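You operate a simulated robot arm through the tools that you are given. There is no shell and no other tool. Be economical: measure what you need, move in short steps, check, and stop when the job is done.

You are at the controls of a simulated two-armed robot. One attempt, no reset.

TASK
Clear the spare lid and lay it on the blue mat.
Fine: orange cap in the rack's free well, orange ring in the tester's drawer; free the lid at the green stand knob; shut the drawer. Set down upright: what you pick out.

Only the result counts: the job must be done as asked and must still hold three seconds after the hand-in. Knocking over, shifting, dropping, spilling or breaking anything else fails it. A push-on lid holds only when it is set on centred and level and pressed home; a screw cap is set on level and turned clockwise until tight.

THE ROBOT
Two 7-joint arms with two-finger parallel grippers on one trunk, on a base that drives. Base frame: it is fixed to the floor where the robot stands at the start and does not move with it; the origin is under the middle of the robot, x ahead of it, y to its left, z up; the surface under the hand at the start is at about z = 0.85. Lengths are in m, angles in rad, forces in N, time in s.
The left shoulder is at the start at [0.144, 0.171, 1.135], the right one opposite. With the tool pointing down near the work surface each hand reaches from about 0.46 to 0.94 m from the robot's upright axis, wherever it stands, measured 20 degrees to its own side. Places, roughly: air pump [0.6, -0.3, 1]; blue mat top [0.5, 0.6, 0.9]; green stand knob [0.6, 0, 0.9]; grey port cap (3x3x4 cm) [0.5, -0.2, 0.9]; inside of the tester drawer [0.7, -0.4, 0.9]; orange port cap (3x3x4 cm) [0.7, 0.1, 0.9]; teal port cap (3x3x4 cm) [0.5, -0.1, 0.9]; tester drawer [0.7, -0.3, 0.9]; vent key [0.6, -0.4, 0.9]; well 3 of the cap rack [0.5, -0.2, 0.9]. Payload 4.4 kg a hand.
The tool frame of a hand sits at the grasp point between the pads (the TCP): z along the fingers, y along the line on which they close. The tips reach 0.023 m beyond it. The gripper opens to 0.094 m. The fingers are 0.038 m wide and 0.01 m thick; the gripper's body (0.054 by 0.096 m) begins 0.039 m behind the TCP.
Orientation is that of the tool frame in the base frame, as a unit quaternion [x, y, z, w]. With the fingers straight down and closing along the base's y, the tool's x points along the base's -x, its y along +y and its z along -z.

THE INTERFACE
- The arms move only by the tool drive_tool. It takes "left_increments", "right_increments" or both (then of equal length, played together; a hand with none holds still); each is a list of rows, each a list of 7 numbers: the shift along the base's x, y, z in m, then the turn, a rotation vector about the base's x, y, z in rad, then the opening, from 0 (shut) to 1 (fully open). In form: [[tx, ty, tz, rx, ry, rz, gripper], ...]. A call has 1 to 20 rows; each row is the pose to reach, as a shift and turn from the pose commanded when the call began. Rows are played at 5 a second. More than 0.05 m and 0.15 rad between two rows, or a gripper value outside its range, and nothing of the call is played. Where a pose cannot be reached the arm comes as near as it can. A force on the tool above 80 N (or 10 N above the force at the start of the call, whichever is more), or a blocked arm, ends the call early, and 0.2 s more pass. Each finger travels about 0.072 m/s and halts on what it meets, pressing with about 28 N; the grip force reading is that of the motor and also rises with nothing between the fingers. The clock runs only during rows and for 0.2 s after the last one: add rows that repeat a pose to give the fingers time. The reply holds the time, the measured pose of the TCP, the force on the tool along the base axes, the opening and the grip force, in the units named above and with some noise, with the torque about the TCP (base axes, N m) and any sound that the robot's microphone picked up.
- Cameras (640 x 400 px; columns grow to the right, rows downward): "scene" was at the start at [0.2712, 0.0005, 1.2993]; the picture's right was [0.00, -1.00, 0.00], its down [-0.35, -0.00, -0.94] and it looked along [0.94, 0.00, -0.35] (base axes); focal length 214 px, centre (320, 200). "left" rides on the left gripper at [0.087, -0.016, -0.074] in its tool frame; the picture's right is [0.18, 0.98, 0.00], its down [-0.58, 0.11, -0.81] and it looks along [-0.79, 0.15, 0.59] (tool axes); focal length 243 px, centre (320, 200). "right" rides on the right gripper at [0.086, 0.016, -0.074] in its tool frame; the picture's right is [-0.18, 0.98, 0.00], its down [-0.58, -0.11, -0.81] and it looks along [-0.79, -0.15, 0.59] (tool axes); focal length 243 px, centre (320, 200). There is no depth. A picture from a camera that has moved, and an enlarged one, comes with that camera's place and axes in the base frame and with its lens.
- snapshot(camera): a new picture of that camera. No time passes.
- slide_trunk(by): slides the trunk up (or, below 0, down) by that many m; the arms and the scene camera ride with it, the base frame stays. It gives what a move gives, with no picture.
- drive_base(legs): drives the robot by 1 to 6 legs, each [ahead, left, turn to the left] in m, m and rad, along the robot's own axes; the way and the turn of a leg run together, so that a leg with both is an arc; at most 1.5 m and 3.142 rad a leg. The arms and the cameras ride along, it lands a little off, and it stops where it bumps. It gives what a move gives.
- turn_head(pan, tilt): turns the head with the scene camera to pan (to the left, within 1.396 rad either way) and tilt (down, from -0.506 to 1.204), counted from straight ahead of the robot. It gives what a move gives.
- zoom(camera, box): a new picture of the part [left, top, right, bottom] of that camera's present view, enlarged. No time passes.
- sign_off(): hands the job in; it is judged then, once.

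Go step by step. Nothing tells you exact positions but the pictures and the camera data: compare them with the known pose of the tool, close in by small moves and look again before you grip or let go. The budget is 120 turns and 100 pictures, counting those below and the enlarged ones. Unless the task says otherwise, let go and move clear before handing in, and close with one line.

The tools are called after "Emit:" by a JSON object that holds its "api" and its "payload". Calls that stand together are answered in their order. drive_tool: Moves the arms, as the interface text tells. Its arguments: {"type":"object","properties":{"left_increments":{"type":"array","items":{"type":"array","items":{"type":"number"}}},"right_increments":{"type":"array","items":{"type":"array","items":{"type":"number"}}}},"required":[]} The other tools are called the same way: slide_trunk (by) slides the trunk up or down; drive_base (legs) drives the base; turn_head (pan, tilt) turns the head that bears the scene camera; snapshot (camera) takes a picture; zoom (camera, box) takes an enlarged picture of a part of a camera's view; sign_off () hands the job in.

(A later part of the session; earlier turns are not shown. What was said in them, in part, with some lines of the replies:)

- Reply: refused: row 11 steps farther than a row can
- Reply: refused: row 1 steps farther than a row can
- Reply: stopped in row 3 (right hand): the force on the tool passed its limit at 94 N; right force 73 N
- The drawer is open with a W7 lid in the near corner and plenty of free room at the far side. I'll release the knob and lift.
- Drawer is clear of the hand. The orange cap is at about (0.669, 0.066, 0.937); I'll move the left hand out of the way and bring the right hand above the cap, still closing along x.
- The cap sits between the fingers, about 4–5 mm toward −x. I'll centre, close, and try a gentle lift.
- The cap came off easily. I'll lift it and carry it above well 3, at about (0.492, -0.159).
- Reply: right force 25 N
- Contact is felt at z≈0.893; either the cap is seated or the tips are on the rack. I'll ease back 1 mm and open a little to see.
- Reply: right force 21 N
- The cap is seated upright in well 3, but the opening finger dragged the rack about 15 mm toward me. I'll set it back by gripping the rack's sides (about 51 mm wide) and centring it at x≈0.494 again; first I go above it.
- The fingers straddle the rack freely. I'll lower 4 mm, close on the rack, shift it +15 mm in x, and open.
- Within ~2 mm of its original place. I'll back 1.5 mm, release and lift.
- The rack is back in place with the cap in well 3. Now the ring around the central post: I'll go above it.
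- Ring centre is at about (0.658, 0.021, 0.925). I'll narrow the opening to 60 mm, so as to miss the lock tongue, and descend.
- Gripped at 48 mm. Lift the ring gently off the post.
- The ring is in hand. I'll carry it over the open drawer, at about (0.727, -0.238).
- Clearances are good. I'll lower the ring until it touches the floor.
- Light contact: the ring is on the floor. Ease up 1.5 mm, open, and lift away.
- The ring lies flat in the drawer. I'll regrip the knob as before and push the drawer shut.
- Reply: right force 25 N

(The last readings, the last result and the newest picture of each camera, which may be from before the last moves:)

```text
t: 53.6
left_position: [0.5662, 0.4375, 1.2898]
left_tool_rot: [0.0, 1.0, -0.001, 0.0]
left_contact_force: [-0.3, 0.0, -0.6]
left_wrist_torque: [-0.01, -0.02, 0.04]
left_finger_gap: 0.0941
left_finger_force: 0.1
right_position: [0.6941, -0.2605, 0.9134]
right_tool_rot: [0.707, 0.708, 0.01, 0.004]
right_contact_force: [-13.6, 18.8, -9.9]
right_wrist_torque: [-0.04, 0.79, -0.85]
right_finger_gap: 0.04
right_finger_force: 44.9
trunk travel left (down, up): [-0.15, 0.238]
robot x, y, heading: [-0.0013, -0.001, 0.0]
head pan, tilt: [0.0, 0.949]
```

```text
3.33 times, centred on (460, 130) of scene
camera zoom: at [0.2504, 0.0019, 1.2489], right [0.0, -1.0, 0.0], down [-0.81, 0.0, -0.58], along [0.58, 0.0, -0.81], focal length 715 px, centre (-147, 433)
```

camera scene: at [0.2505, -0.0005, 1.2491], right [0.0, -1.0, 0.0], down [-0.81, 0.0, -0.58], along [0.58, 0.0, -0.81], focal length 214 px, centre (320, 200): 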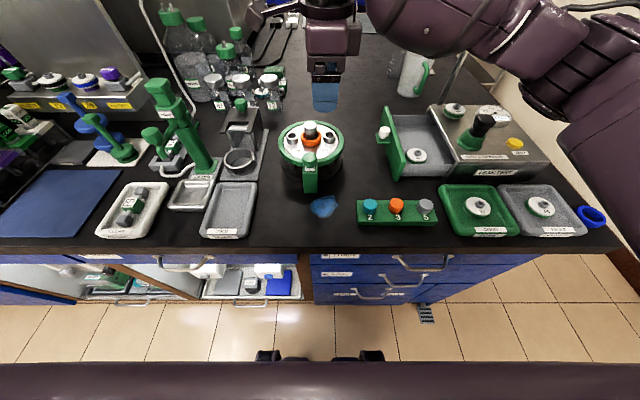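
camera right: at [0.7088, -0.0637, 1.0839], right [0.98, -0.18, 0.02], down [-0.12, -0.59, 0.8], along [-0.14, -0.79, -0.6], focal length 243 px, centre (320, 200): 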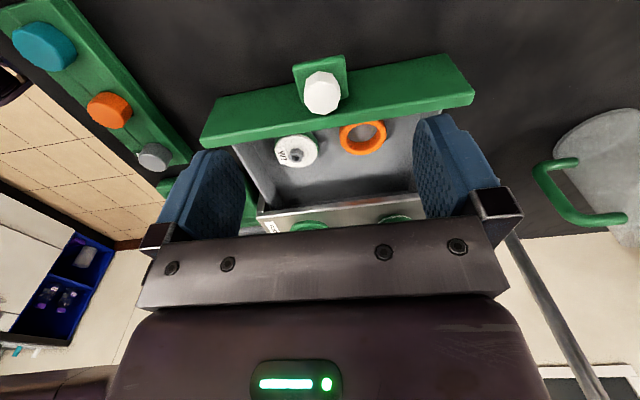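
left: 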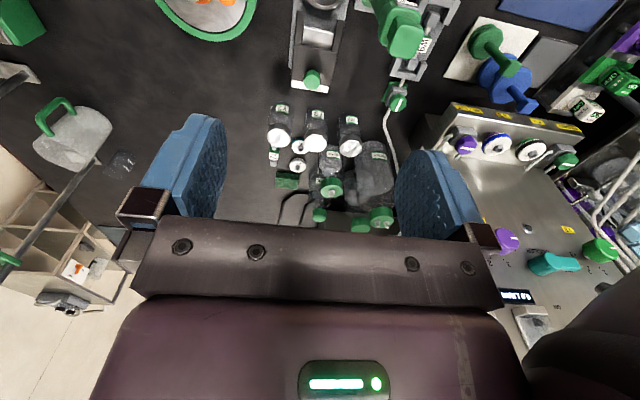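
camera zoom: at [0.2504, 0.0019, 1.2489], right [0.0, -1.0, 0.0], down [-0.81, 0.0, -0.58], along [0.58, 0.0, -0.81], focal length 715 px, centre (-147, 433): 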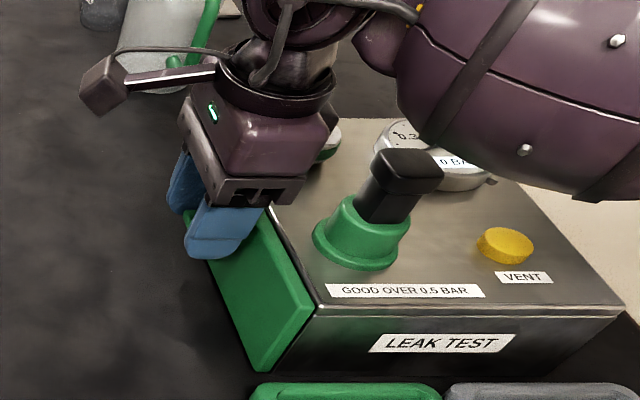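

The drawer is against its stop. Relieve the push, release and lift away.

Emit:
{"api": "drive_tool", "payload": {"right_increments": [[0, 0.002, 0, 0, 0, 0, 0.3], [0, 0.002, 0, 0, 0, 0, 0.6], [0, 0.002, 0, 0, 0, 0, 1], [0, 0.002, 0, 0, 0, 0, 1], [0, 0.004, 0.03, 0, 0, 0, 1], [0, 0.01, 0.07, 0, 0, 0, 1], [-0.02, 0.04, 0.1, 0, 0, 0, 1], [-0.04, 0.08, 0.12, 0, 0, 0, 1], [-0.05, 0.12, 0.14, 0, 0, 0, 1], [-0.05, 0.12, 0.14, 0, 0, 0, 1]]}}

Emit:
{"api": "zoom", "payload": {"camera": "scene", "box": [380, 70, 540, 190]}}

Emit:
{"api": "zoom", "payload": {"camera": "scene", "box": [280, 110, 350, 210]}}

Emit:
{"api": "snapshot", "payload": {"camera": "right"}}

```text
t: 55.8
left_position: [0.5672, 0.4353, 1.2891]
left_tool_rot: [0.0, 1.0, 0.0, 0.002]
left_contact_force: [1.1, -0.6, 0.3]
left_wrist_torque: [-0.01, -0.02, -0.01]
left_finger_gap: 0.0941
left_finger_force: 0.1
right_position: [0.6458, -0.1438, 1.0526]
right_tool_rot: [0.708, 0.707, 0.009, 0.004]
right_contact_force: [0.5, -0.2, -0.1]
right_wrist_torque: [0.0, 0.0, -0.01]
right_finger_gap: 0.0939
right_finger_force: 0.0
trunk travel left (down, up): [-0.15, 0.238]
robot x, y, heading: [0.0, -0.0005, -0.002]
head pan, tilt: [0.0, 0.949]
```

```text
3.33 times, centred on (460, 130) of scene
camera zoom: at [0.2509, -0.0006, 1.2489], right [0.0, -1.0, 0.0], down [-0.81, 0.0, -0.58], along [0.58, 0.0, -0.81], focal length 715 px, centre (-147, 433)
```

zoom: 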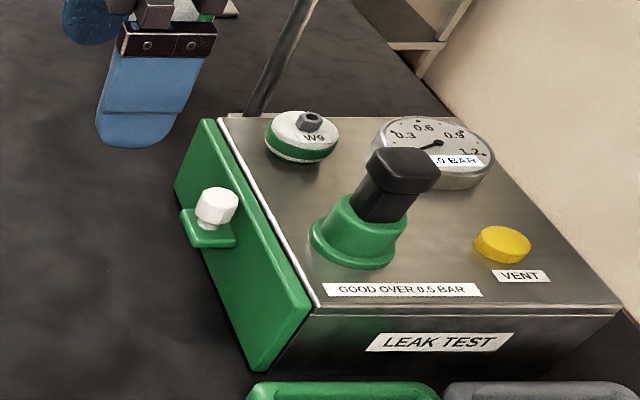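

```text
4.00 times, centred on (315, 160) of scene
camera zoom: at [0.2509, -0.0006, 1.2489], right [0.0, -1.0, 0.0], down [-0.81, 0.0, -0.58], along [0.58, 0.0, -0.81], focal length 858 px, centre (340, 360)
```

zoom: 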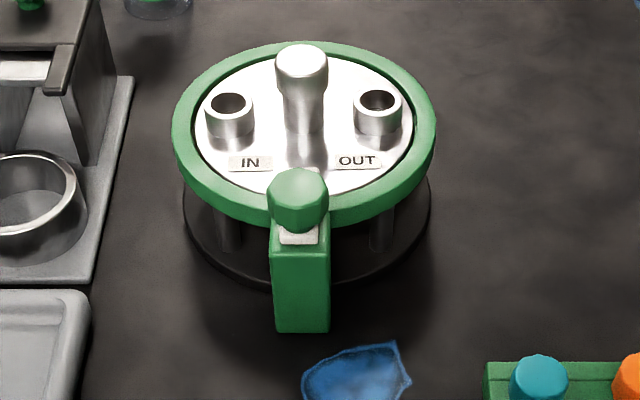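

```text
33 pictures are left
camera right: at [0.6604, -0.0574, 1.1292], right [0.98, -0.19, 0.02], down [-0.12, -0.59, 0.8], along [-0.14, -0.79, -0.6], focal length 243 px, centre (320, 200)
```

right: 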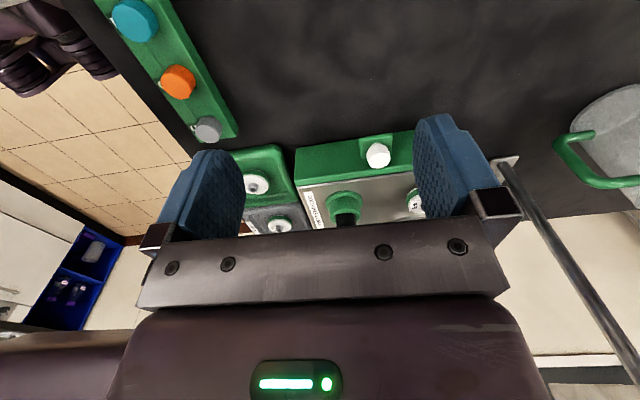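

The drawer is shut. Now the latch: green knob at about (0.567, 0.020), top z≈0.948. I'll bring the right hand above it.

Emit:
{"api": "drive_tool", "payload": {"right_increments": [[-0.02, 0.03, 0, 0, 0, 0, 0.8], [-0.04, 0.07, 0, 0, 0, 0, 0.65], [-0.06, 0.11, 0, 0, 0, 0, 0.6], [-0.079, 0.15, 0, 0, 0, 0, 0.6], [-0.079, 0.164, -0.03, 0, 0, 0, 0.6], [-0.079, 0.164, -0.06, 0, 0, 0, 0.6], [-0.079, 0.164, -0.06, 0, 0, 0, 0.6]]}}

Emit:
{"api": "snapshot", "payload": {"camera": "right"}}

Emit:
{"api": "zoom", "payload": {"camera": "scene", "box": [250, 100, 370, 220]}}

```text
t: 57.4
left_position: [0.567, 0.4354, 1.2896]
left_tool_rot: [-0.001, 1.0, -0.001, 0.001]
left_contact_force: [0.0, 0.4, -1.1]
left_wrist_torque: [0.0, 0.01, 0.0]
left_finger_gap: 0.0943
left_finger_force: 0.0
right_position: [0.5668, 0.0208, 0.9931]
right_tool_rot: [0.707, 0.707, 0.01, 0.005]
right_contact_force: [-0.5, -1.0, -0.4]
right_wrist_torque: [0.02, 0.0, 0.01]
right_finger_gap: 0.0564
right_finger_force: 0.0
trunk travel left (down, up): [-0.15, 0.238]
robot x, y, heading: [-0.0021, 0.0015, -0.003]
head pan, tilt: [0.0, 0.949]
```

```text
32 pictures are left
camera right: at [0.5817, 0.107, 1.0693], right [0.98, -0.18, 0.02], down [-0.13, -0.59, 0.8], along [-0.14, -0.79, -0.6], focal length 243 px, centre (320, 200)
```

right: 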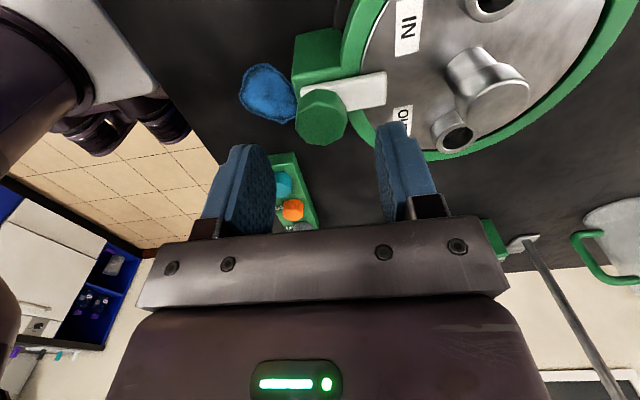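

```text
3.33 times, centred on (310, 160) of scene
camera zoom: at [0.2504, 0.0002, 1.2491], right [0.0, -1.0, 0.0], down [-0.81, 0.0, -0.58], along [0.58, 0.0, -0.81], focal length 715 px, centre (353, 333)
```

zoom: 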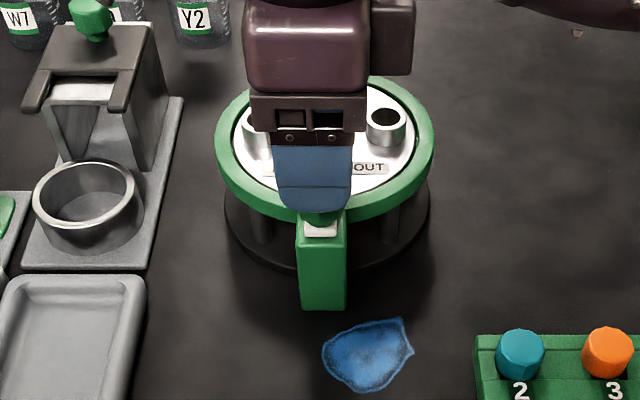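

Emit:
{"api": "drive_tool", "payload": {"right_increments": [[0.001, 0, -0.02, 0, 0, 0, 0.6], [0.001, 0, -0.039, 0, 0, 0, 0.6], [0.001, 0, -0.039, 0, 0, 0, 0.6], [0.001, 0, -0.039, 0, 0, 0, 0.4], [0.001, 0, -0.039, 0, 0, 0, 0.2], [0.001, 0, -0.039, 0, 0, 0, 0.2]]}}

Emit:
{"api": "zoom", "payload": {"camera": "right", "box": [200, 40, 440, 220]}}

```text
t: 58.8
left_position: [0.5671, 0.4362, 1.2898]
left_tool_rot: [-0.001, 1.0, -0.001, 0.001]
left_contact_force: [-0.4, -0.1, -0.2]
left_wrist_torque: [0.02, 0.01, 0.01]
left_finger_gap: 0.0943
left_finger_force: 0.1
right_position: [0.5678, 0.0197, 0.954]
right_tool_rot: [0.708, 0.706, 0.009, 0.004]
right_contact_force: [3.7, -0.5, 1.1]
right_wrist_torque: [-0.06, 0.22, 0.0]
right_finger_gap: 0.0299
right_finger_force: 28.5
trunk travel left (down, up): [-0.15, 0.238]
robot x, y, heading: [0.0007, 0.0014, 0.001]
head pan, tilt: [0.0, 0.949]
```

```text
2.22 times, centred on (320, 130) of right
camera zoom: at [0.5831, 0.1063, 1.0301], right [0.98, -0.19, 0.02], down [-0.13, -0.59, 0.8], along [-0.14, -0.79, -0.6], focal length 539 px, centre (320, 356)
```

zoom: 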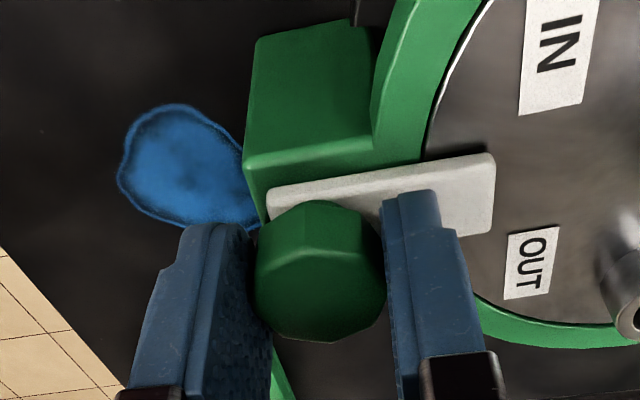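

Knob gripped. I'll test with a small 3 mm pull toward −x and read the force.

Emit:
{"api": "drive_tool", "payload": {"right_increments": [[-0.0015, 0, 0, 0, 0, 0, 0.2], [-0.003, 0, 0, 0, 0, 0, 0.2], [-0.003, 0, 0, 0, 0, 0, 0.2]]}}

Emit:
{"api": "zoom", "payload": {"camera": "right", "box": [200, 40, 440, 220]}}

```text
t: 59.6
left_position: [0.5672, 0.4355, 1.289]
left_tool_rot: [-0.001, 1.0, 0.0, 0.0]
left_contact_force: [-0.1, 0.0, 0.4]
left_wrist_torque: [0.02, -0.01, -0.01]
left_finger_gap: 0.0939
left_finger_force: 0.0
right_position: [0.5669, 0.0192, 0.9535]
right_tool_rot: [0.709, 0.706, 0.009, 0.005]
right_contact_force: [21.4, 0.8, 5.2]
right_wrist_torque: [-0.07, 0.23, 0.02]
right_finger_gap: 0.0296
right_finger_force: 27.8
trunk travel left (down, up): [-0.15, 0.238]
robot x, y, heading: [0.0016, 0.0024, 0.002]
head pan, tilt: [0.0, 0.949]
```

```text
2.22 times, centred on (320, 130) of right
camera zoom: at [0.5822, 0.1061, 1.0301], right [0.98, -0.19, 0.02], down [-0.13, -0.59, 0.8], along [-0.14, -0.79, -0.6], focal length 539 px, centre (320, 356)
```

zoom: 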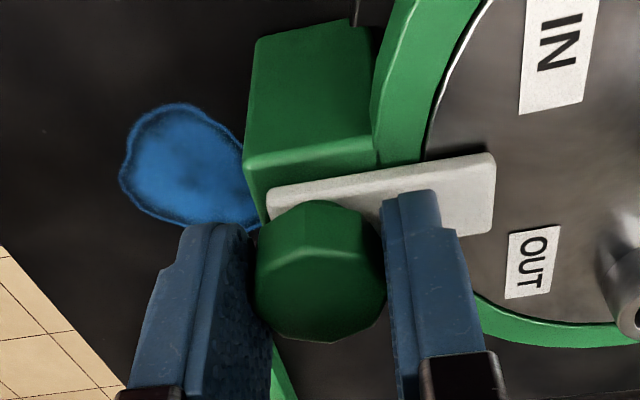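

No slide: it resists firmly. I'll return and test a small turn (anticlockwise).

Emit:
{"api": "drive_tool", "payload": {"right_increments": [[0.002, 0, 0, 0, 0, 0, 0.2], [0.002, 0, 0, 0, 0, 0.07, 0.2], [0.002, 0, 0, 0, 0, 0.14, 0.2], [0.002, 0, 0, 0, 0, 0.14, 0.2]]}}

Emit:
{"api": "zoom", "payload": {"camera": "right", "box": [200, 40, 440, 220]}}

```text
t: 60.6
left_position: [0.5669, 0.4364, 1.2893]
left_tool_rot: [-0.001, 1.0, 0.0, 0.0]
left_contact_force: [0.4, 0.7, -0.1]
left_wrist_torque: [0.0, 0.03, 0.0]
left_finger_gap: 0.0939
left_finger_force: 0.1
right_position: [0.5677, 0.0195, 0.953]
right_tool_rot: [0.656, 0.754, 0.009, 0.002]
right_contact_force: [8.5, -4.2, 3.6]
right_wrist_torque: [0.03, 0.23, -0.13]
right_finger_gap: 0.0297
right_finger_force: 28.0
trunk travel left (down, up): [-0.15, 0.238]
robot x, y, heading: [-0.0009, -0.0016, -0.0]
head pan, tilt: [0.0, 0.949]
```

```text
2.22 times, centred on (320, 130) of right
camera zoom: at [0.57, 0.1077, 1.0296], right [1.0, -0.04, 0.02], down [-0.04, -0.6, 0.8], along [-0.03, -0.8, -0.6], focal length 539 px, centre (320, 356)
```

zoom: 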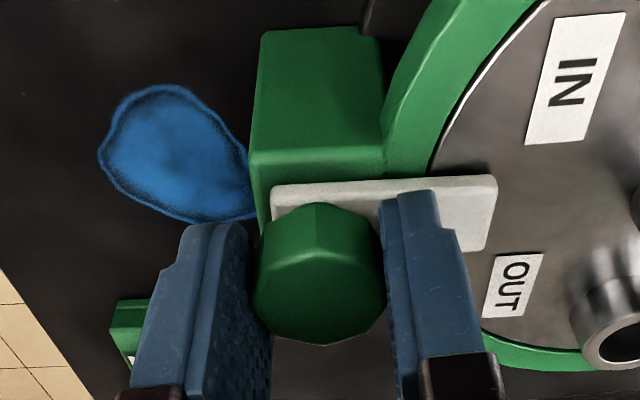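

The knob stayed put while the fingers turned about it. I'll test the other way (clockwise) and then read the torque.

Emit:
{"api": "drive_tool", "payload": {"right_increments": [[0, 0, 0, 0, 0, -0.14, 0.2], [0, 0, 0, 0, 0, -0.28, 0.2], [0, 0, 0, 0, 0, -0.35, 0.2], [0, 0, 0, 0, 0, -0.35, 0.2]]}}

Emit:
{"api": "zoom", "payload": {"camera": "right", "box": [200, 40, 440, 220]}}

```text
t: 61.6
left_position: [0.5684, 0.436, 1.2883]
left_tool_rot: [-0.001, 1.0, 0.001, -0.001]
left_contact_force: [-0.1, -0.4, 0.7]
left_wrist_torque: [0.0, 0.02, 0.01]
left_finger_gap: 0.0938
left_finger_force: 0.0
right_position: [0.5661, 0.0194, 0.9538]
right_tool_rot: [0.777, 0.629, 0.008, 0.004]
right_contact_force: [5.1, -1.9, 0.6]
right_wrist_torque: [0.29, 0.22, -0.02]
right_finger_gap: 0.0295
right_finger_force: 28.0
trunk travel left (down, up): [-0.15, 0.238]
robot x, y, heading: [-0.0008, -0.0009, -0.001]
head pan, tilt: [0.0, 0.949]
```

```text
2.22 times, centred on (320, 130) of right
camera zoom: at [0.5998, 0.1016, 1.0296], right [0.92, -0.39, 0.02], down [-0.24, -0.55, 0.8], along [-0.3, -0.74, -0.6], focal length 539 px, centre (320, 356)
```

zoom: 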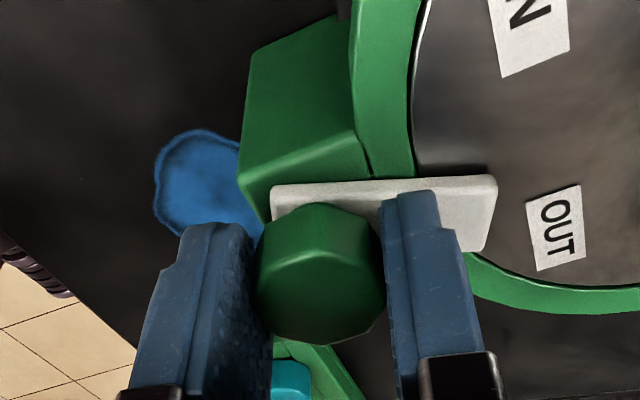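

The bar now turns with the hand, clockwise with low torque. I'll keep turning.

Emit:
{"api": "drive_tool", "payload": {"right_increments": [[0.001, 0, 0, 0, 0, -0.13, 0.2], [0.001, 0, 0, 0, 0, -0.26, 0.2], [0.001, 0, 0, 0, 0, -0.39, 0.2], [0.001, 0, 0, 0, 0, -0.52, 0.2], [0.001, 0, 0, 0, 0, -0.65, 0.2], [0.001, 0, 0, 0, 0, -0.78, 0.2], [0.001, 0, 0, 0, 0, -0.78, 0.2]]}}

Emit:
{"api": "snapshot", "payload": {"camera": "right"}}

```text
t: 63.2
left_position: [0.5662, 0.4359, 1.289]
left_tool_rot: [0.0, 1.0, 0.0, 0.001]
left_contact_force: [0.0, -0.2, -0.9]
left_wrist_torque: [-0.01, 0.03, -0.02]
left_finger_gap: 0.0938
left_finger_force: 0.1
right_position: [0.5664, 0.0207, 0.9535]
right_tool_rot: [0.958, 0.286, 0.006, 0.008]
right_contact_force: [-13.7, 0.1, 0.3]
right_wrist_torque: [-0.08, 0.54, 0.01]
right_finger_gap: 0.0296
right_finger_force: 28.2
trunk travel left (down, up): [-0.15, 0.238]
robot x, y, heading: [0.0001, -0.0004, 0.001]
head pan, tilt: [0.0, 0.949]
```

```text
26 pictures are left
camera right: at [0.6476, 0.0561, 1.0299], right [0.38, -0.92, 0.02], down [-0.56, -0.22, 0.8], along [-0.74, -0.32, -0.6], focal length 243 px, centre (320, 200)
```

right: 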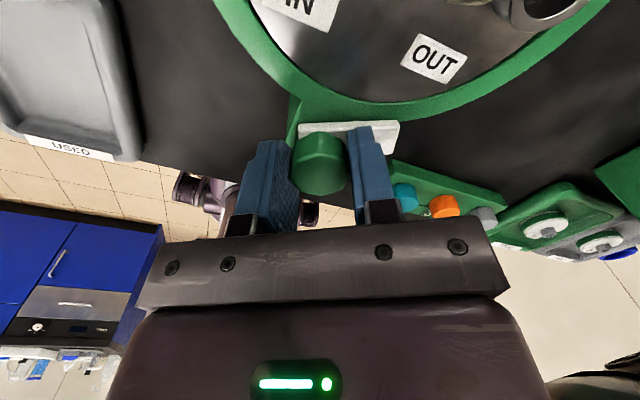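

The bar has nearly swung off the lid. A bit more to clear it fully.

Emit:
{"api": "drive_tool", "payload": {"right_increments": [[-0.001, 0, 0, 0, 0, -0.13, 0.2], [-0.001, 0, 0, 0, 0, -0.26, 0.2], [-0.001, 0, 0, 0, 0, -0.39, 0.2], [-0.001, 0, 0, 0, 0, -0.5, 0.2], [-0.001, 0, 0, 0, 0, -0.5, 0.2]]}}

Emit:
{"api": "snapshot", "payload": {"camera": "right"}}

```text
t: 64.4
left_position: [0.567, 0.436, 1.2894]
left_tool_rot: [-0.002, 1.0, 0.0, 0.001]
left_contact_force: [0.2, 1.2, -0.4]
left_wrist_torque: [-0.01, -0.03, 0.01]
left_finger_gap: 0.0938
left_finger_force: 0.1
right_position: [0.5685, 0.0206, 0.9545]
right_tool_rot: [0.999, 0.04, 0.003, 0.009]
right_contact_force: [1.3, 0.2, -0.8]
right_wrist_torque: [0.32, -0.14, 0.31]
right_finger_gap: 0.0296
right_finger_force: 28.2
trunk travel left (down, up): [-0.15, 0.238]
robot x, y, heading: [-0.0003, -0.0014, -0.004]
head pan, tilt: [0.0, 0.949]
```

```text
25 pictures are left
camera right: at [0.6549, 0.013, 1.0305], right [-0.11, -0.99, 0.02], down [-0.6, 0.08, 0.8], along [-0.8, 0.08, -0.6], focal length 243 px, centre (320, 200)
```

right: 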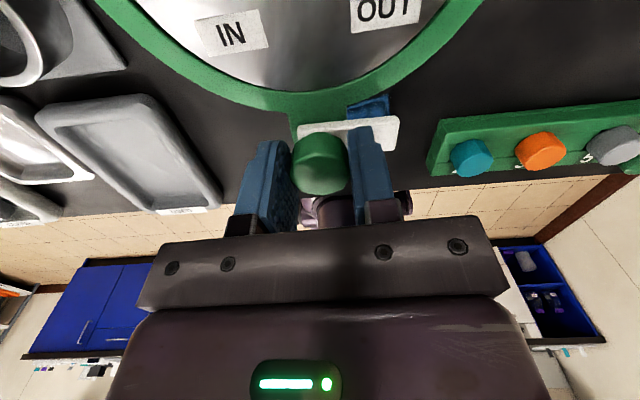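

The bar is fully swung aside. I'll release, raise, and withdraw the right arm to the right.

Emit:
{"api": "drive_tool", "payload": {"right_increments": [[0, 0, 0, 0, 0, 0, 0.5], [0, 0, 0, 0, 0, 0, 0.7], [0, 0, 0.02, 0, 0, 0, 0.7], [0, 0, 0.06, 0, 0, 0, 0.7], [0, 0, 0.1, 0, 0, 0, 0.7], [0, -0.01, 0.14, 0, 0, 0.13, 0.7], [0, -0.03, 0.17, 0, 0, 0.26, 0.7], [0, -0.06, 0.19, 0, 0, 0.39, 0.7], [0, -0.1, 0.2, 0, 0, 0.52, 0.7], [-0.01, -0.14, 0.2, 0, 0, 0.65, 0.7], [-0.02, -0.18, 0.2, 0, 0, 0.78, 0.7], [-0.03, -0.22, 0.2, 0, 0, 0.91, 0.7], [-0.04, -0.26, 0.2, 0, 0, 1.04, 0.7], [-0.05, -0.3, 0.2, 0, 0, 1.17, 0.7], [-0.05, -0.3, 0.2, 0, 0, 1.3, 0.7]]}}

Emit:
{"api": "snapshot", "payload": {"camera": "scene"}}

Emit:
{"api": "zoom", "payload": {"camera": "scene", "box": [250, 100, 370, 220]}}

```text
t: 67.6
left_position: [0.5674, 0.4362, 1.2874]
left_tool_rot: [-0.001, 1.0, -0.002, 0.0]
left_contact_force: [0.2, 0.0, -0.3]
left_wrist_torque: [0.01, 0.0, -0.03]
left_finger_gap: 0.0937
left_finger_force: 0.1
right_position: [0.517, -0.2795, 1.1525]
right_tool_rot: [0.77, 0.638, 0.008, 0.005]
right_contact_force: [0.8, 0.4, -0.9]
right_wrist_torque: [0.0, 0.06, 0.0]
right_finger_gap: 0.0657
right_finger_force: 0.0
trunk travel left (down, up): [-0.15, 0.238]
robot x, y, heading: [0.0005, 0.0015, -0.002]
head pan, tilt: [0.0, 0.949]
```

```text
24 pictures are left
camera scene: at [0.2516, 0.0008, 1.2486], right [0.0, -1.0, 0.0], down [-0.81, 0.0, -0.58], along [0.58, 0.0, -0.81], focal length 214 px, centre (320, 200)
```

scene: 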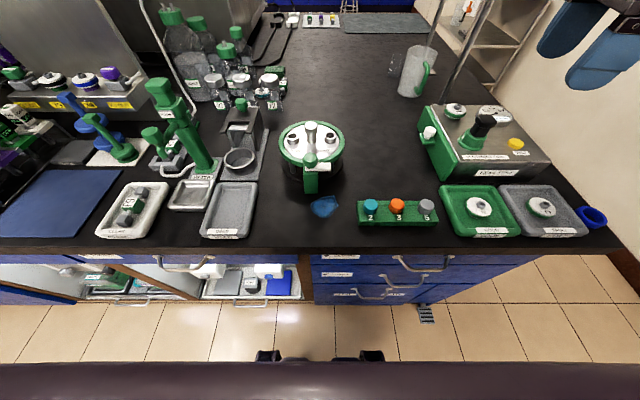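

```text
3.33 times, centred on (310, 160) of scene
camera zoom: at [0.2516, 0.0008, 1.2486], right [0.0, -1.0, 0.0], down [-0.81, 0.0, -0.58], along [0.58, 0.0, -0.81], focal length 715 px, centre (353, 333)
```

zoom: 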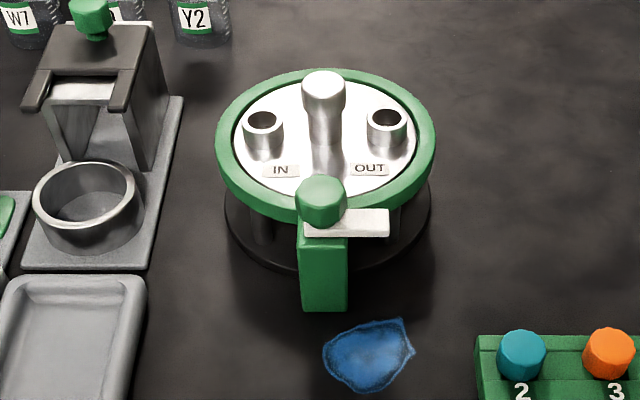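

The lid is free. Next the left hand: turn it to close along x and go above the lid's post at (0.658, 0.0205).

Emit:
{"api": "drive_tool", "payload": {"left_increments": [[0, -0.03, 0, 0, 0, 0.13, 1], [0, -0.07, 0, 0, 0, 0.26, 1], [0, -0.11, 0, 0, 0, 0.39, 1], [0, -0.15, 0, 0, 0, 0.52, 1], [0, -0.19, 0, 0, 0, 0.65, 1], [0, -0.23, 0, 0, 0, 0.78, 1], [0, -0.27, 0, 0, 0, 0.91, 1], [0.01, -0.31, 0, 0, 0, 1.04, 1], [0.03, -0.35, 0, 0, 0, 1.17, 1], [0.05, -0.38, -0.02, 0, 0, 1.3, 0.8], [0.07, -0.4, -0.05, 0, 0, 1.43, 0.6], [0.09, -0.415, -0.09, 0, 0, 1.57, 0.6], [0.091, -0.415, -0.13, 0, 0, 1.57, 0.6], [0.091, -0.415, -0.17, 0, 0, 1.57, 0.6], [0.091, -0.415, -0.21, 0, 0, 1.57, 0.6], [0.091, -0.415, -0.24, 0, 0, 1.57, 0.6], [0.091, -0.415, -0.24, 0, 0, 1.57, 0.6]]}}

Emit:
{"api": "snapshot", "payload": {"camera": "left"}}

Emit:
{"api": "zoom", "payload": {"camera": "scene", "box": [250, 80, 370, 200]}}

```text
t: 71.2
left_position: [0.6579, 0.0204, 1.051]
left_tool_rot: [0.707, -0.707, 0.0, -0.001]
left_contact_force: [-0.1, 0.5, 0.8]
left_wrist_torque: [0.02, -0.01, -0.01]
left_finger_gap: 0.0563
left_finger_force: 0.1
right_position: [0.5163, -0.2803, 1.1544]
right_tool_rot: [0.771, 0.637, 0.009, 0.007]
right_contact_force: [1.4, 0.1, -0.2]
right_wrist_torque: [0.0, -0.04, -0.02]
right_finger_gap: 0.0659
right_finger_force: 0.0
trunk travel left (down, up): [-0.15, 0.238]
robot x, y, heading: [0.0022, -0.001, 0.001]
head pan, tilt: [0.0, 0.949]
```

```text
22 pictures are left
camera left: at [0.6745, -0.0665, 1.1251], right [-0.98, -0.18, 0.0], down [-0.11, 0.58, 0.81], along [-0.15, 0.79, -0.59], focal length 243 px, centre (320, 200)
```

left: 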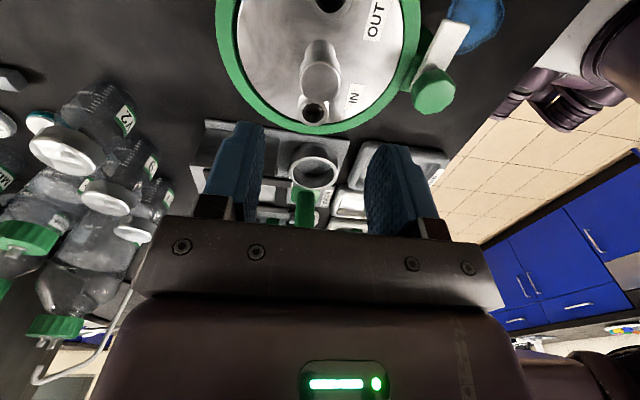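

```text
3.33 times, centred on (310, 140) of scene
camera zoom: at [0.2503, 0.0001, 1.2492], right [0.0, -1.0, 0.0], down [-0.81, 0.0, -0.58], along [0.58, 0.0, -0.81], focal length 715 px, centre (353, 400)
```

zoom: 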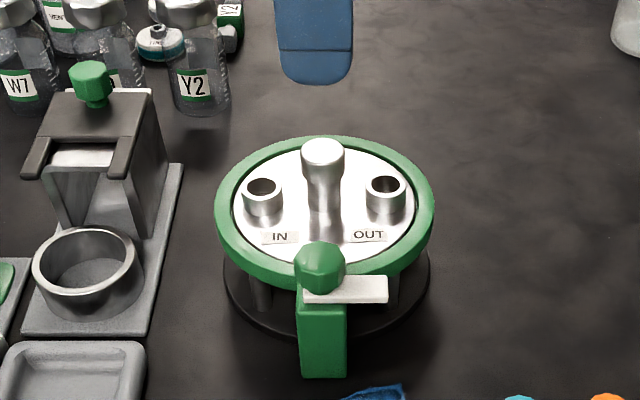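

Emit:
{"api": "drive_tool", "payload": {"left_increments": [[0.001, 0.001, -0.04, 0, 0, 0, 0.6], [0.001, 0.001, -0.075, 0, 0, 0, 0.6], [0.001, 0.001, -0.09, 0, 0, 0, 0.6], [0.001, 0.001, -0.102, 0, 0, 0, 0.6], [0.001, 0.001, -0.102, 0, 0, 0, 0.6]]}}

Emit:
{"api": "zoom", "payload": {"camera": "left", "box": [200, 40, 440, 240]}}

Emit:
{"api": "zoom", "payload": {"camera": "scene", "box": [250, 80, 370, 200]}}

```text
t: 72.4
left_position: [0.6595, 0.0201, 0.9474]
left_tool_rot: [0.707, -0.707, -0.001, -0.001]
left_contact_force: [0.3, 0.2, 0.5]
left_wrist_torque: [0.0, -0.01, 0.04]
left_finger_gap: 0.0566
left_finger_force: 0.1
right_position: [0.5164, -0.2791, 1.1549]
right_tool_rot: [0.771, 0.637, 0.009, 0.006]
right_contact_force: [-0.1, 0.0, 0.1]
right_wrist_torque: [-0.03, 0.01, 0.01]
right_finger_gap: 0.0658
right_finger_force: 0.0
trunk travel left (down, up): [-0.15, 0.238]
robot x, y, heading: [0.0016, -0.0007, 0.004]
head pan, tilt: [0.0, 0.949]
```

```text
2.00 times, centred on (320, 140) of left
camera zoom: at [0.6755, -0.0658, 1.0222], right [-0.98, -0.18, 0.0], down [-0.11, 0.58, 0.81], along [-0.15, 0.79, -0.59], focal length 485 px, centre (320, 320)
```

zoom: 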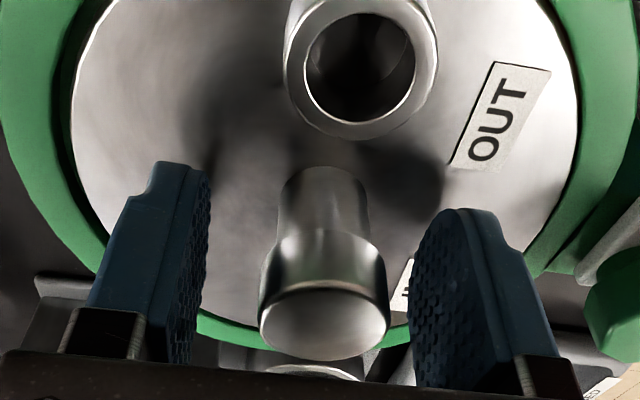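

```text
3.33 times, centred on (310, 140) of scene
camera zoom: at [0.2506, 0.0001, 1.2491], right [0.0, -1.0, 0.0], down [-0.81, 0.0, -0.58], along [0.58, 0.0, -0.81], focal length 715 px, centre (353, 400)
```

zoom: 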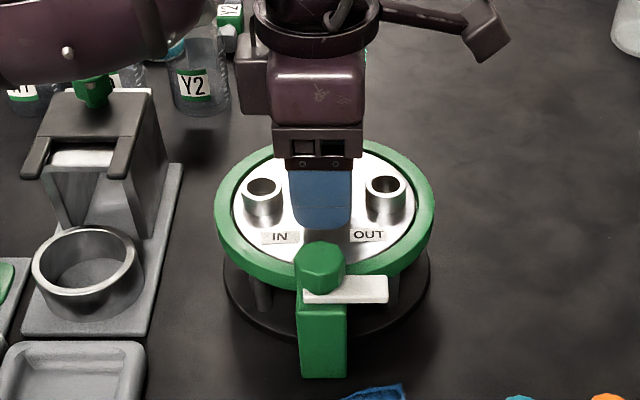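

Emit:
{"api": "drive_tool", "payload": {"left_increments": [[-0.003, 0, 0, 0, 0, 0, 0.6], [-0.003, 0, 0, 0, 0, 0, 0.4], [-0.003, 0, 0, 0, 0, 0, 0.2], [-0.003, 0, 0, 0, 0, 0, 0], [-0.003, 0, 0, 0, 0, 0, 0]]}}

```text
t: 73.6
left_position: [0.6567, 0.022, 0.9485]
left_tool_rot: [0.707, -0.707, 0.0, -0.001]
left_contact_force: [17.6, -1.9, 4.2]
left_wrist_torque: [0.1, 0.04, 0.4]
left_finger_gap: 0.0286
left_finger_force: 28.7
right_position: [0.5172, -0.2798, 1.1532]
right_tool_rot: [0.771, 0.636, 0.009, 0.005]
right_contact_force: [-0.5, -0.2, 0.4]
right_wrist_torque: [0.01, 0.0, 0.01]
right_finger_gap: 0.0659
right_finger_force: 0.0
trunk travel left (down, up): [-0.15, 0.238]
robot x, y, heading: [0.0013, 0.0027, 0.001]
head pan, tilt: [0.0, 0.949]
```

Emit:
{"api": "drive_tool", "payload": {"left_increments": [[0.002, 0, 0, 0, 0, 0, 0], [0.003, 0, 0, 0, 0, 0, 0], [0.003, 0, 0.003, 0, 0, 0, 0], [0.003, 0, 0.006, 0, 0, 0, 0], [0.003, 0, 0.01, 0, 0, 0, 0], [0.003, 0, 0.01, 0, 0, 0, 0]]}}

Emit:
{"api": "zoom", "payload": {"camera": "scene", "box": [250, 80, 370, 200]}}

```text
t: 75.0
left_position: [0.6582, 0.0215, 0.9573]
left_tool_rot: [-0.707, 0.707, 0.001, 0.0]
left_contact_force: [-0.5, 0.4, -6.1]
left_wrist_torque: [-0.01, -0.01, -0.07]
left_finger_gap: 0.0284
left_finger_force: 27.9
right_position: [0.5171, -0.2801, 1.1531]
right_tool_rot: [0.771, 0.637, 0.009, 0.005]
right_contact_force: [0.1, -0.2, 0.2]
right_wrist_torque: [0.02, 0.02, 0.01]
right_finger_gap: 0.0657
right_finger_force: 0.0
trunk travel left (down, up): [-0.15, 0.238]
robot x, y, heading: [0.0023, 0.0023, 0.002]
head pan, tilt: [0.0, 0.949]
```

```text
3.33 times, centred on (310, 140) of scene
camera zoom: at [0.2513, 0.0001, 1.2488], right [0.0, -1.0, 0.0], down [-0.81, 0.0, -0.58], along [0.58, 0.0, -0.81], focal length 715 px, centre (353, 400)
```

zoom: 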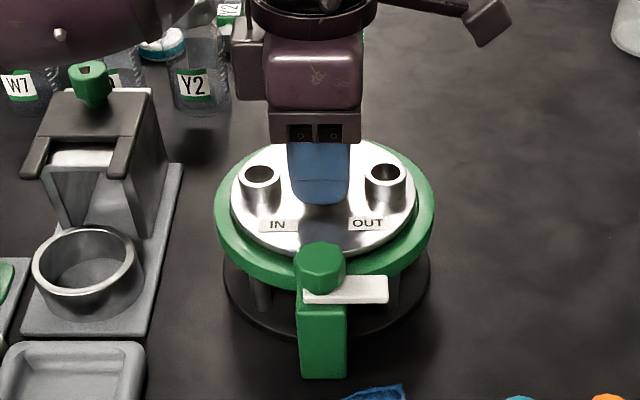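

The lid lifts cleanly (about 6 N). Raise it well up, then see its underside extent.

Emit:
{"api": "drive_tool", "payload": {"left_increments": [[0, 0, 0.02, 0, 0, 0, 0], [0, 0, 0.05, 0, 0, 0, 0], [0, 0, 0.08, 0, 0, 0, 0], [0, 0, 0.11, 0, 0, 0, 0], [-0.02, 0, 0.145, 0, 0, 0, 0], [-0.05, 0, 0.17, 0, 0, 0, 0], [-0.08, 0, 0.19, 0, 0, 0, 0], [-0.11, 0, 0.2, 0, 0, 0, 0], [-0.13, 0.02, 0.2, 0, 0, 0, 0], [-0.13, 0.02, 0.2, 0, 0, 0, 0]]}}

Emit:
{"api": "snapshot", "payload": {"camera": "scene"}}

```text
t: 77.2
left_position: [0.5277, 0.042, 1.1581]
left_tool_rot: [-0.707, 0.707, 0.0, 0.001]
left_contact_force: [0.8, -0.6, -5.2]
left_wrist_torque: [0.01, 0.01, 0.0]
left_finger_gap: 0.0282
left_finger_force: 28.0
right_position: [0.5179, -0.2799, 1.1535]
right_tool_rot: [0.771, 0.636, 0.008, 0.005]
right_contact_force: [-0.3, -0.7, 0.6]
right_wrist_torque: [0.0, 0.03, 0.02]
right_finger_gap: 0.0658
right_finger_force: 0.0
trunk travel left (down, up): [-0.15, 0.238]
robot x, y, heading: [-0.0015, -0.0018, 0.002]
head pan, tilt: [0.0, 0.949]
```

```text
17 pictures are left
camera scene: at [0.2514, -0.0005, 1.2488], right [0.0, -1.0, 0.0], down [-0.81, 0.0, -0.58], along [0.58, 0.0, -0.81], focal length 214 px, centre (320, 200)
```

scene: 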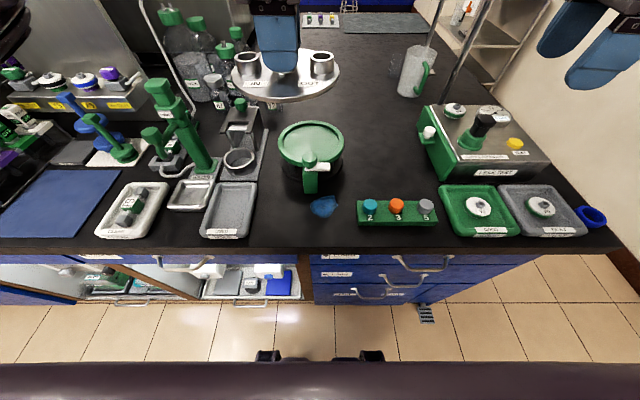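

The lid is a thin plate, level in the hand. I'll carry it left at height to above the mat.

Emit:
{"api": "drive_tool", "payload": {"left_increments": [[0, 0.04, 0.01, 0, 0, 0, 0], [0, 0.08, 0.02, 0, 0, 0, 0], [0, 0.12, 0.02, 0, 0, 0, 0], [0, 0.16, 0.02, 0, 0, 0, 0], [0, 0.2, 0.02, 0, 0, 0, 0], [0, 0.24, 0.02, 0, 0, 0, 0], [0, 0.28, 0.02, 0, 0, 0, 0], [0, 0.32, 0.02, 0, 0, 0, 0], [0, 0.36, 0.02, 0, 0, 0, 0], [0, 0.4, 0.02, 0, 0, 0, 0], [0, 0.44, 0.02, 0, 0, 0, 0], [0, 0.48, 0.02, 0, 0, 0, 0], [0, 0.52, 0.02, 0, 0, 0, 0], [0, 0.555, 0.01, 0, 0, 0, 0], [0, 0.56, 0, 0, 0, 0, 0], [0, 0.56, 0, 0, 0, 0, 0]]}}

Emit:
{"api": "turn_head", "payload": {"pan": 0.8, "tilt": 0.7}}

Emit:
{"api": "snapshot", "payload": {"camera": "scene"}}

```text
t: 80.6
left_position: [0.5278, 0.603, 1.1555]
left_tool_rot: [0.707, -0.707, -0.001, -0.001]
left_contact_force: [-1.1, 0.2, -5.4]
left_wrist_torque: [0.03, 0.01, -0.01]
left_finger_gap: 0.0283
left_finger_force: 28.0
right_position: [0.5178, -0.2794, 1.154]
right_tool_rot: [0.771, 0.637, 0.009, 0.005]
right_contact_force: [-0.1, 0.4, 0.3]
right_wrist_torque: [-0.02, 0.02, 0.01]
right_finger_gap: 0.0657
right_finger_force: 0.1
trunk travel left (down, up): [-0.15, 0.238]
robot x, y, heading: [-0.0006, -0.0003, -0.0]
head pan, tilt: [0.0, 0.949]
```

```text
t: 81.7
left_position: [0.5288, 0.6026, 1.1575]
left_tool_rot: [-0.707, 0.707, -0.001, 0.0]
left_contact_force: [-0.1, -0.5, -5.8]
left_wrist_torque: [0.02, 0.0, -0.03]
left_finger_gap: 0.0284
left_finger_force: 28.0
right_position: [0.5171, -0.2787, 1.1536]
right_tool_rot: [0.771, 0.636, 0.009, 0.005]
right_contact_force: [1.4, -0.2, -0.4]
right_wrist_torque: [0.02, 0.02, -0.02]
right_finger_gap: 0.0657
right_finger_force: 0.1
trunk travel left (down, up): [-0.15, 0.238]
robot x, y, heading: [-0.0033, 0.0022, 0.001]
head pan, tilt: [0.799, 0.7]
```

```text
16 pictures are left
camera scene: at [0.2377, 0.0613, 1.2686], right [0.72, -0.7, 0.0], down [-0.45, -0.46, -0.76], along [0.53, 0.55, -0.64], focal length 214 px, centre (320, 200)
```

scene: 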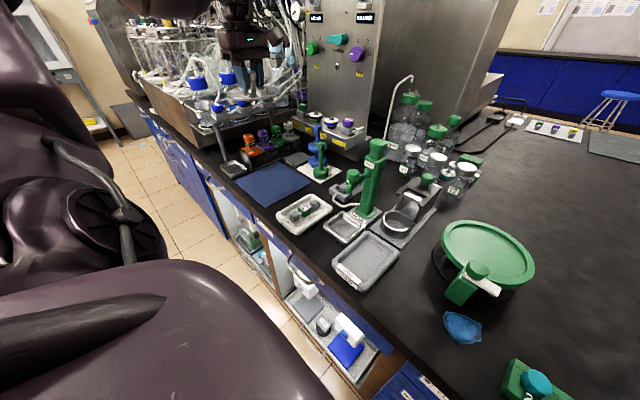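

Emit:
{"api": "zoom", "payload": {"camera": "scene", "box": [170, 20, 350, 240]}}

Emit:
{"api": "snapshot", "payload": {"camera": "left"}}

```text
1.82 times, centred on (260, 130) of scene
camera zoom: at [0.2377, 0.0613, 1.2686], right [0.72, -0.7, 0.0], down [-0.45, -0.46, -0.76], along [0.53, 0.55, -0.64], focal length 390 px, centre (429, 327)
```

zoom: 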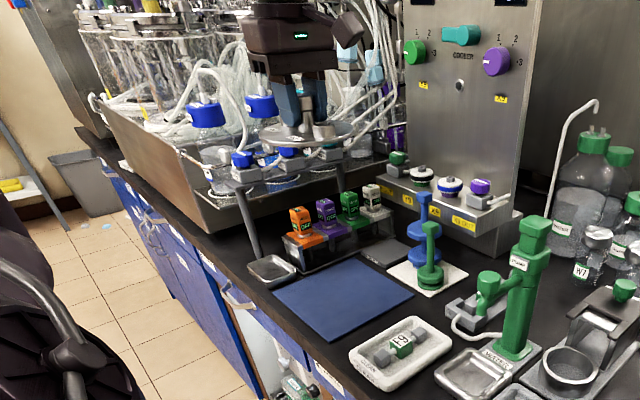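

```text
14 pictures are left
camera left: at [0.5451, 0.5157, 1.2318], right [-0.98, -0.18, 0.0], down [-0.11, 0.58, 0.81], along [-0.15, 0.79, -0.59], focal length 243 px, centre (320, 200)
```

left: 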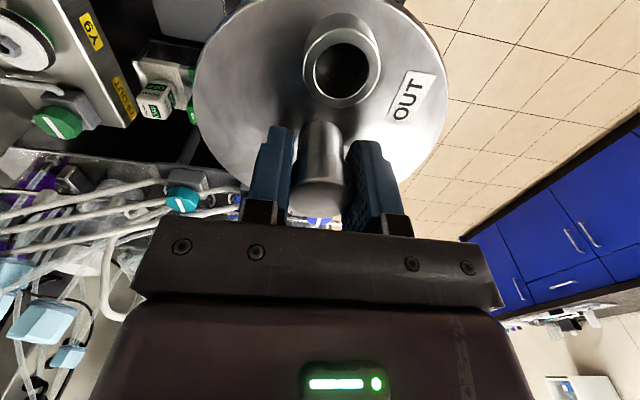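

The lid is over the mat, whose centre I take at (0.535, 0.597). I'll lower to just above it.

Emit:
{"api": "drive_tool", "payload": {"left_increments": [[0.004, -0.003, -0.04, 0, 0, 0, 0], [0.007, -0.005, -0.08, 0, 0, 0, 0], [0.007, -0.005, -0.12, 0, 0, 0, 0], [0.007, -0.005, -0.16, 0, 0, 0, 0], [0.007, -0.005, -0.19, 0, 0, 0, 0], [0.007, -0.005, -0.22, 0, 0, 0, 0], [0.007, -0.005, -0.235, 0, 0, 0, 0], [0.007, -0.005, -0.235, 0, 0, 0, 0]]}}

Emit:
{"api": "zoom", "payload": {"camera": "scene", "box": [190, 80, 350, 240]}}

```text
t: 83.5
left_position: [0.5373, 0.5979, 0.9213]
left_tool_rot: [0.707, -0.707, 0.0, -0.002]
left_contact_force: [0.0, -1.0, -6.3]
left_wrist_torque: [0.0, -0.02, 0.01]
left_finger_gap: 0.0284
left_finger_force: 28.1
right_position: [0.517, -0.2795, 1.1533]
right_tool_rot: [0.771, 0.637, 0.009, 0.005]
right_contact_force: [0.1, 0.7, -0.4]
right_wrist_torque: [0.01, 0.02, -0.02]
right_finger_gap: 0.0659
right_finger_force: 0.0
trunk travel left (down, up): [-0.15, 0.238]
robot x, y, heading: [0.0007, 0.0004, -0.003]
head pan, tilt: [0.799, 0.7]
```

```text
2.50 times, centred on (270, 160) of scene
camera zoom: at [0.2375, 0.0613, 1.2687], right [0.72, -0.7, 0.0], down [-0.45, -0.46, -0.76], along [0.53, 0.55, -0.64], focal length 536 px, centre (445, 300)
```

zoom: 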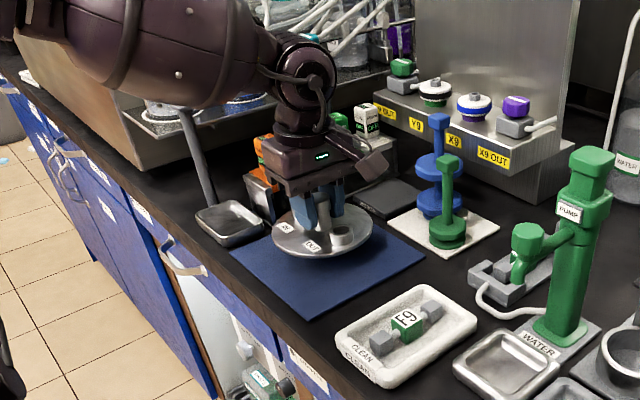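

Emit:
{"api": "drive_tool", "payload": {"left_increments": [[0, 0, -0.005, 0, 0, 0, 0], [0, 0, -0.01, 0, 0, 0, 0], [0, 0, -0.015, 0, 0, 0, 0], [0, 0, -0.015, 0, 0, 0, 0]]}}

Emit:
{"api": "zoom", "payload": {"camera": "scene", "box": [220, 120, 320, 210]}}

```text
t: 84.5
left_position: [0.5363, 0.5979, 0.9069]
left_tool_rot: [-0.707, 0.708, 0.001, 0.001]
left_contact_force: [-0.8, -0.5, -5.3]
left_wrist_torque: [0.01, 0.0, 0.02]
left_finger_gap: 0.0283
left_finger_force: 28.0
right_position: [0.516, -0.2798, 1.1545]
right_tool_rot: [0.771, 0.637, 0.009, 0.005]
right_contact_force: [0.6, -0.2, 0.5]
right_wrist_torque: [0.01, -0.02, -0.03]
right_finger_gap: 0.0659
right_finger_force: 0.1
trunk travel left (down, up): [-0.15, 0.238]
robot x, y, heading: [-0.003, -0.0026, 0.001]
head pan, tilt: [0.799, 0.7]
```

```text
4.44 times, centred on (270, 165) of scene
camera zoom: at [0.2376, 0.0613, 1.2687], right [0.72, -0.7, 0.0], down [-0.45, -0.46, -0.76], along [0.53, 0.55, -0.64], focal length 953 px, centre (542, 356)
```

zoom: 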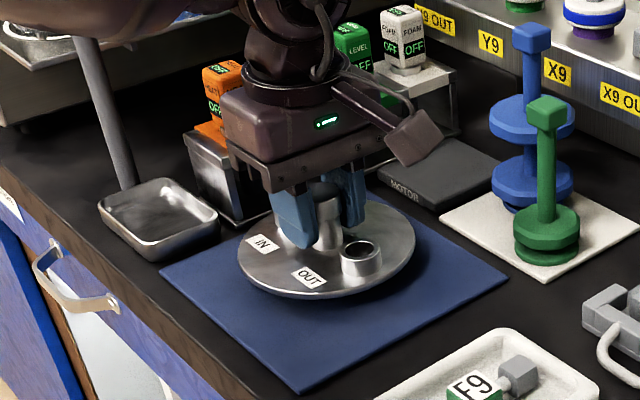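

Emit:
{"api": "drive_tool", "payload": {"left_increments": [[-0.005, -0.006, 0, 0, 0, 0, 0], [-0.009, -0.011, 0, 0, 0, 0, 0], [-0.009, -0.011, -0.005, 0, 0, 0, 0], [-0.009, -0.011, -0.009, 0, 0, 0, 0], [-0.009, -0.011, -0.009, 0, 0, 0, 0]]}}

```text
t: 85.7
left_position: [0.5262, 0.5859, 0.8981]
left_tool_rot: [-0.707, 0.707, 0.002, 0.001]
left_contact_force: [0.2, -0.3, -5.8]
left_wrist_torque: [0.05, 0.03, 0.04]
left_finger_gap: 0.0284
left_finger_force: 28.2
right_position: [0.5181, -0.2793, 1.154]
right_tool_rot: [0.771, 0.637, 0.009, 0.005]
right_contact_force: [-0.4, 0.1, 0.0]
right_wrist_torque: [0.0, 0.03, -0.02]
right_finger_gap: 0.0656
right_finger_force: 0.1
trunk travel left (down, up): [-0.15, 0.238]
robot x, y, heading: [-0.0, -0.0023, -0.001]
head pan, tilt: [0.799, 0.7]
```

Emit:
{"api": "drive_tool", "payload": {"left_increments": [[0, 0, -0.003, 0, 0, 0, 0], [0, 0, -0.006, 0, 0, 0, 0], [0, 0, -0.006, 0, 0, 0, 0]]}}

Emit:
{"api": "zoom", "payload": {"camera": "scene", "box": [220, 120, 320, 210]}}

```text
t: 86.5
left_position: [0.527, 0.5859, 0.8931]
left_tool_rot: [0.708, -0.706, -0.001, 0.0]
left_contact_force: [0.1, -0.8, -5.2]
left_wrist_torque: [0.01, 0.02, 0.0]
left_finger_gap: 0.0287
left_finger_force: 28.4
right_position: [0.5173, -0.2792, 1.154]
right_tool_rot: [0.772, 0.636, 0.009, 0.005]
right_contact_force: [-0.2, 0.3, -0.6]
right_wrist_torque: [0.02, 0.01, 0.0]
right_finger_gap: 0.0657
right_finger_force: 0.0
trunk travel left (down, up): [-0.15, 0.238]
robot x, y, heading: [-0.0005, -0.0033, -0.0]
head pan, tilt: [0.799, 0.7]
```

```text
4.44 times, centred on (270, 165) of scene
camera zoom: at [0.2376, 0.0614, 1.2687], right [0.72, -0.7, 0.0], down [-0.45, -0.46, -0.76], along [0.53, 0.55, -0.64], focal length 953 px, centre (542, 356)
```

zoom: 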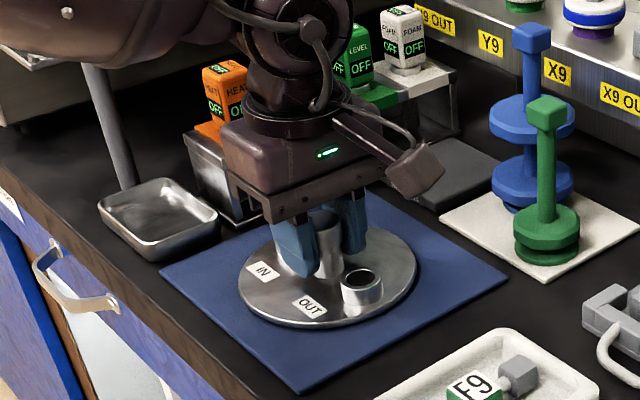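

Nearly down and well within the mat. Creep on to contact.

Emit:
{"api": "drive_tool", "payload": {"left_increments": [[0, 0, -0.002, 0, 0, 0, 0], [0, 0, -0.004, 0, 0, 0, 0], [0, 0, -0.004, 0, 0, 0, 0]]}}

```text
t: 87.3
left_position: [0.5268, 0.5861, 0.8903]
left_tool_rot: [-0.707, 0.707, 0.0, 0.002]
left_contact_force: [1.3, 1.2, 8.2]
left_wrist_torque: [0.68, 0.26, 0.04]
left_finger_gap: 0.0284
left_finger_force: 28.5
right_position: [0.5157, -0.281, 1.1539]
right_tool_rot: [0.771, 0.636, 0.009, 0.006]
right_contact_force: [0.0, 0.1, -1.0]
right_wrist_torque: [-0.01, -0.03, -0.03]
right_finger_gap: 0.0656
right_finger_force: 0.1
trunk travel left (down, up): [-0.15, 0.238]
robot x, y, heading: [0.0006, 0.0026, 0.002]
head pan, tilt: [0.799, 0.7]
```

The lid rests on the mat. Ease, open, and lift straight up.

Emit:
{"api": "drive_tool", "payload": {"left_increments": [[0, 0, 0.001, 0, 0, 0, 0], [0, 0, 0.001, 0, 0, 0, 0.35], [0, 0, 0.001, 0, 0, 0, 0.55], [0, 0, 0.001, 0, 0, 0, 0.6], [0, 0, 0.02, 0, 0, 0, 0.6], [0, 0, 0.06, 0, 0, 0, 0.6], [0, 0, 0.1, 0, 0, 0, 0.6], [0, 0, 0.14, 0, 0, 0, 0.6], [0, 0, 0.18, 0, 0, 0, 0.6], [0, -0.03, 0.22, 0, 0, 0, 0.6], [0, -0.06, 0.25, 0, 0, 0, 0.6], [0, -0.1, 0.25, 0, 0, 0, 0.6], [0, -0.1, 0.25, 0, 0, 0, 0.6]]}}

Emit:
{"api": "zoom", "payload": {"camera": "scene", "box": [190, 80, 350, 240]}}

Emit:
{"api": "turn_head", "payload": {"pan": 0, "tilt": 0.949}}

Emit:
{"api": "snapshot", "payload": {"camera": "scene"}}

```text
t: 90.1
left_position: [0.5254, 0.4852, 1.1392]
left_tool_rot: [-0.707, 0.707, 0.0, 0.001]
left_contact_force: [-0.6, -0.4, 0.5]
left_wrist_torque: [0.01, -0.04, -0.04]
left_finger_gap: 0.0563
left_finger_force: 0.0
right_position: [0.5162, -0.2795, 1.1536]
right_tool_rot: [0.771, 0.637, 0.009, 0.005]
right_contact_force: [0.1, -0.5, 0.0]
right_wrist_torque: [-0.02, 0.0, 0.05]
right_finger_gap: 0.0656
right_finger_force: 0.1
trunk travel left (down, up): [-0.15, 0.238]
robot x, y, heading: [-0.0006, -0.0028, -0.003]
head pan, tilt: [0.799, 0.7]
```

```text
2.50 times, centred on (270, 160) of scene
camera zoom: at [0.237, 0.0612, 1.2688], right [0.72, -0.7, 0.0], down [-0.45, -0.46, -0.77], along [0.53, 0.55, -0.64], focal length 536 px, centre (445, 300)
```

zoom: 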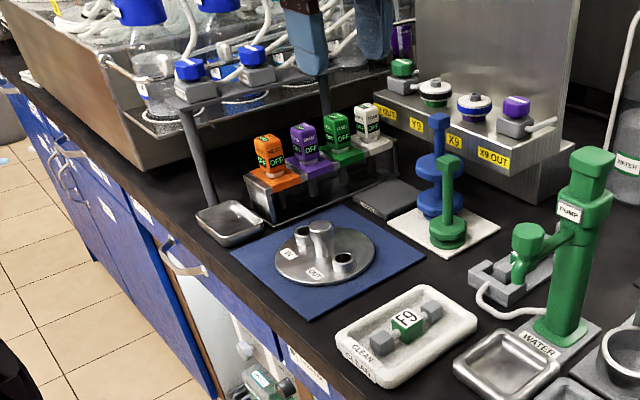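

```text
t: 91.2
left_position: [0.5249, 0.4866, 1.1386]
left_tool_rot: [0.707, -0.707, -0.001, 0.0]
left_contact_force: [-0.2, -0.2, 0.3]
left_wrist_torque: [0.0, -0.01, 0.0]
left_finger_gap: 0.0564
left_finger_force: 0.0
right_position: [0.5162, -0.2789, 1.1538]
right_tool_rot: [0.771, 0.637, 0.008, 0.005]
right_contact_force: [-0.6, 0.0, -0.6]
right_wrist_torque: [0.01, -0.02, 0.0]
right_finger_gap: 0.0656
right_finger_force: 0.0
trunk travel left (down, up): [-0.15, 0.238]
robot x, y, heading: [-0.0007, -0.0038, 0.001]
head pan, tilt: [0.0, 0.949]
```

```text
9 pictures are left
camera scene: at [0.2508, 0.0002, 1.249], right [0.0, -1.0, 0.0], down [-0.81, 0.0, -0.58], along [0.58, 0.0, -0.81], focal length 214 px, centre (320, 200)
```

scene: 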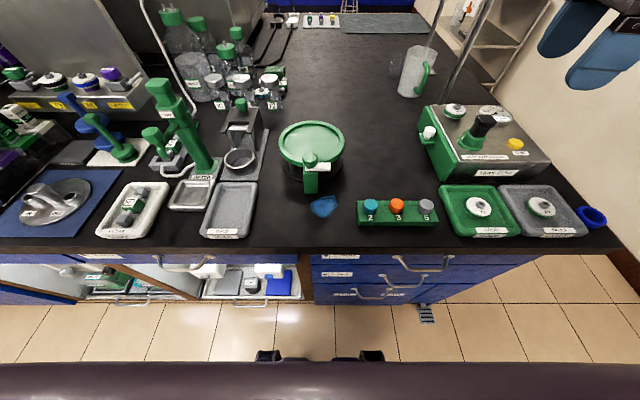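

The lid lies upright and flat on the mat, the orange cap is in well 3, the ring is in the shut drawer, and both hands are clear. Handing in.

Emit:
{"api": "sign_off", "payload": {}}

```text
The job is handed in.
```

I laid the spare lid upright on the blue mat. The orange cap is upright in rack well 3, the orange ring is flat in the tester's drawer, and the drawer is shut. While releasing the cap, a finger dragged the cap rack about 15 mm; I pushed it back to within about 1–2 mm of where it was.
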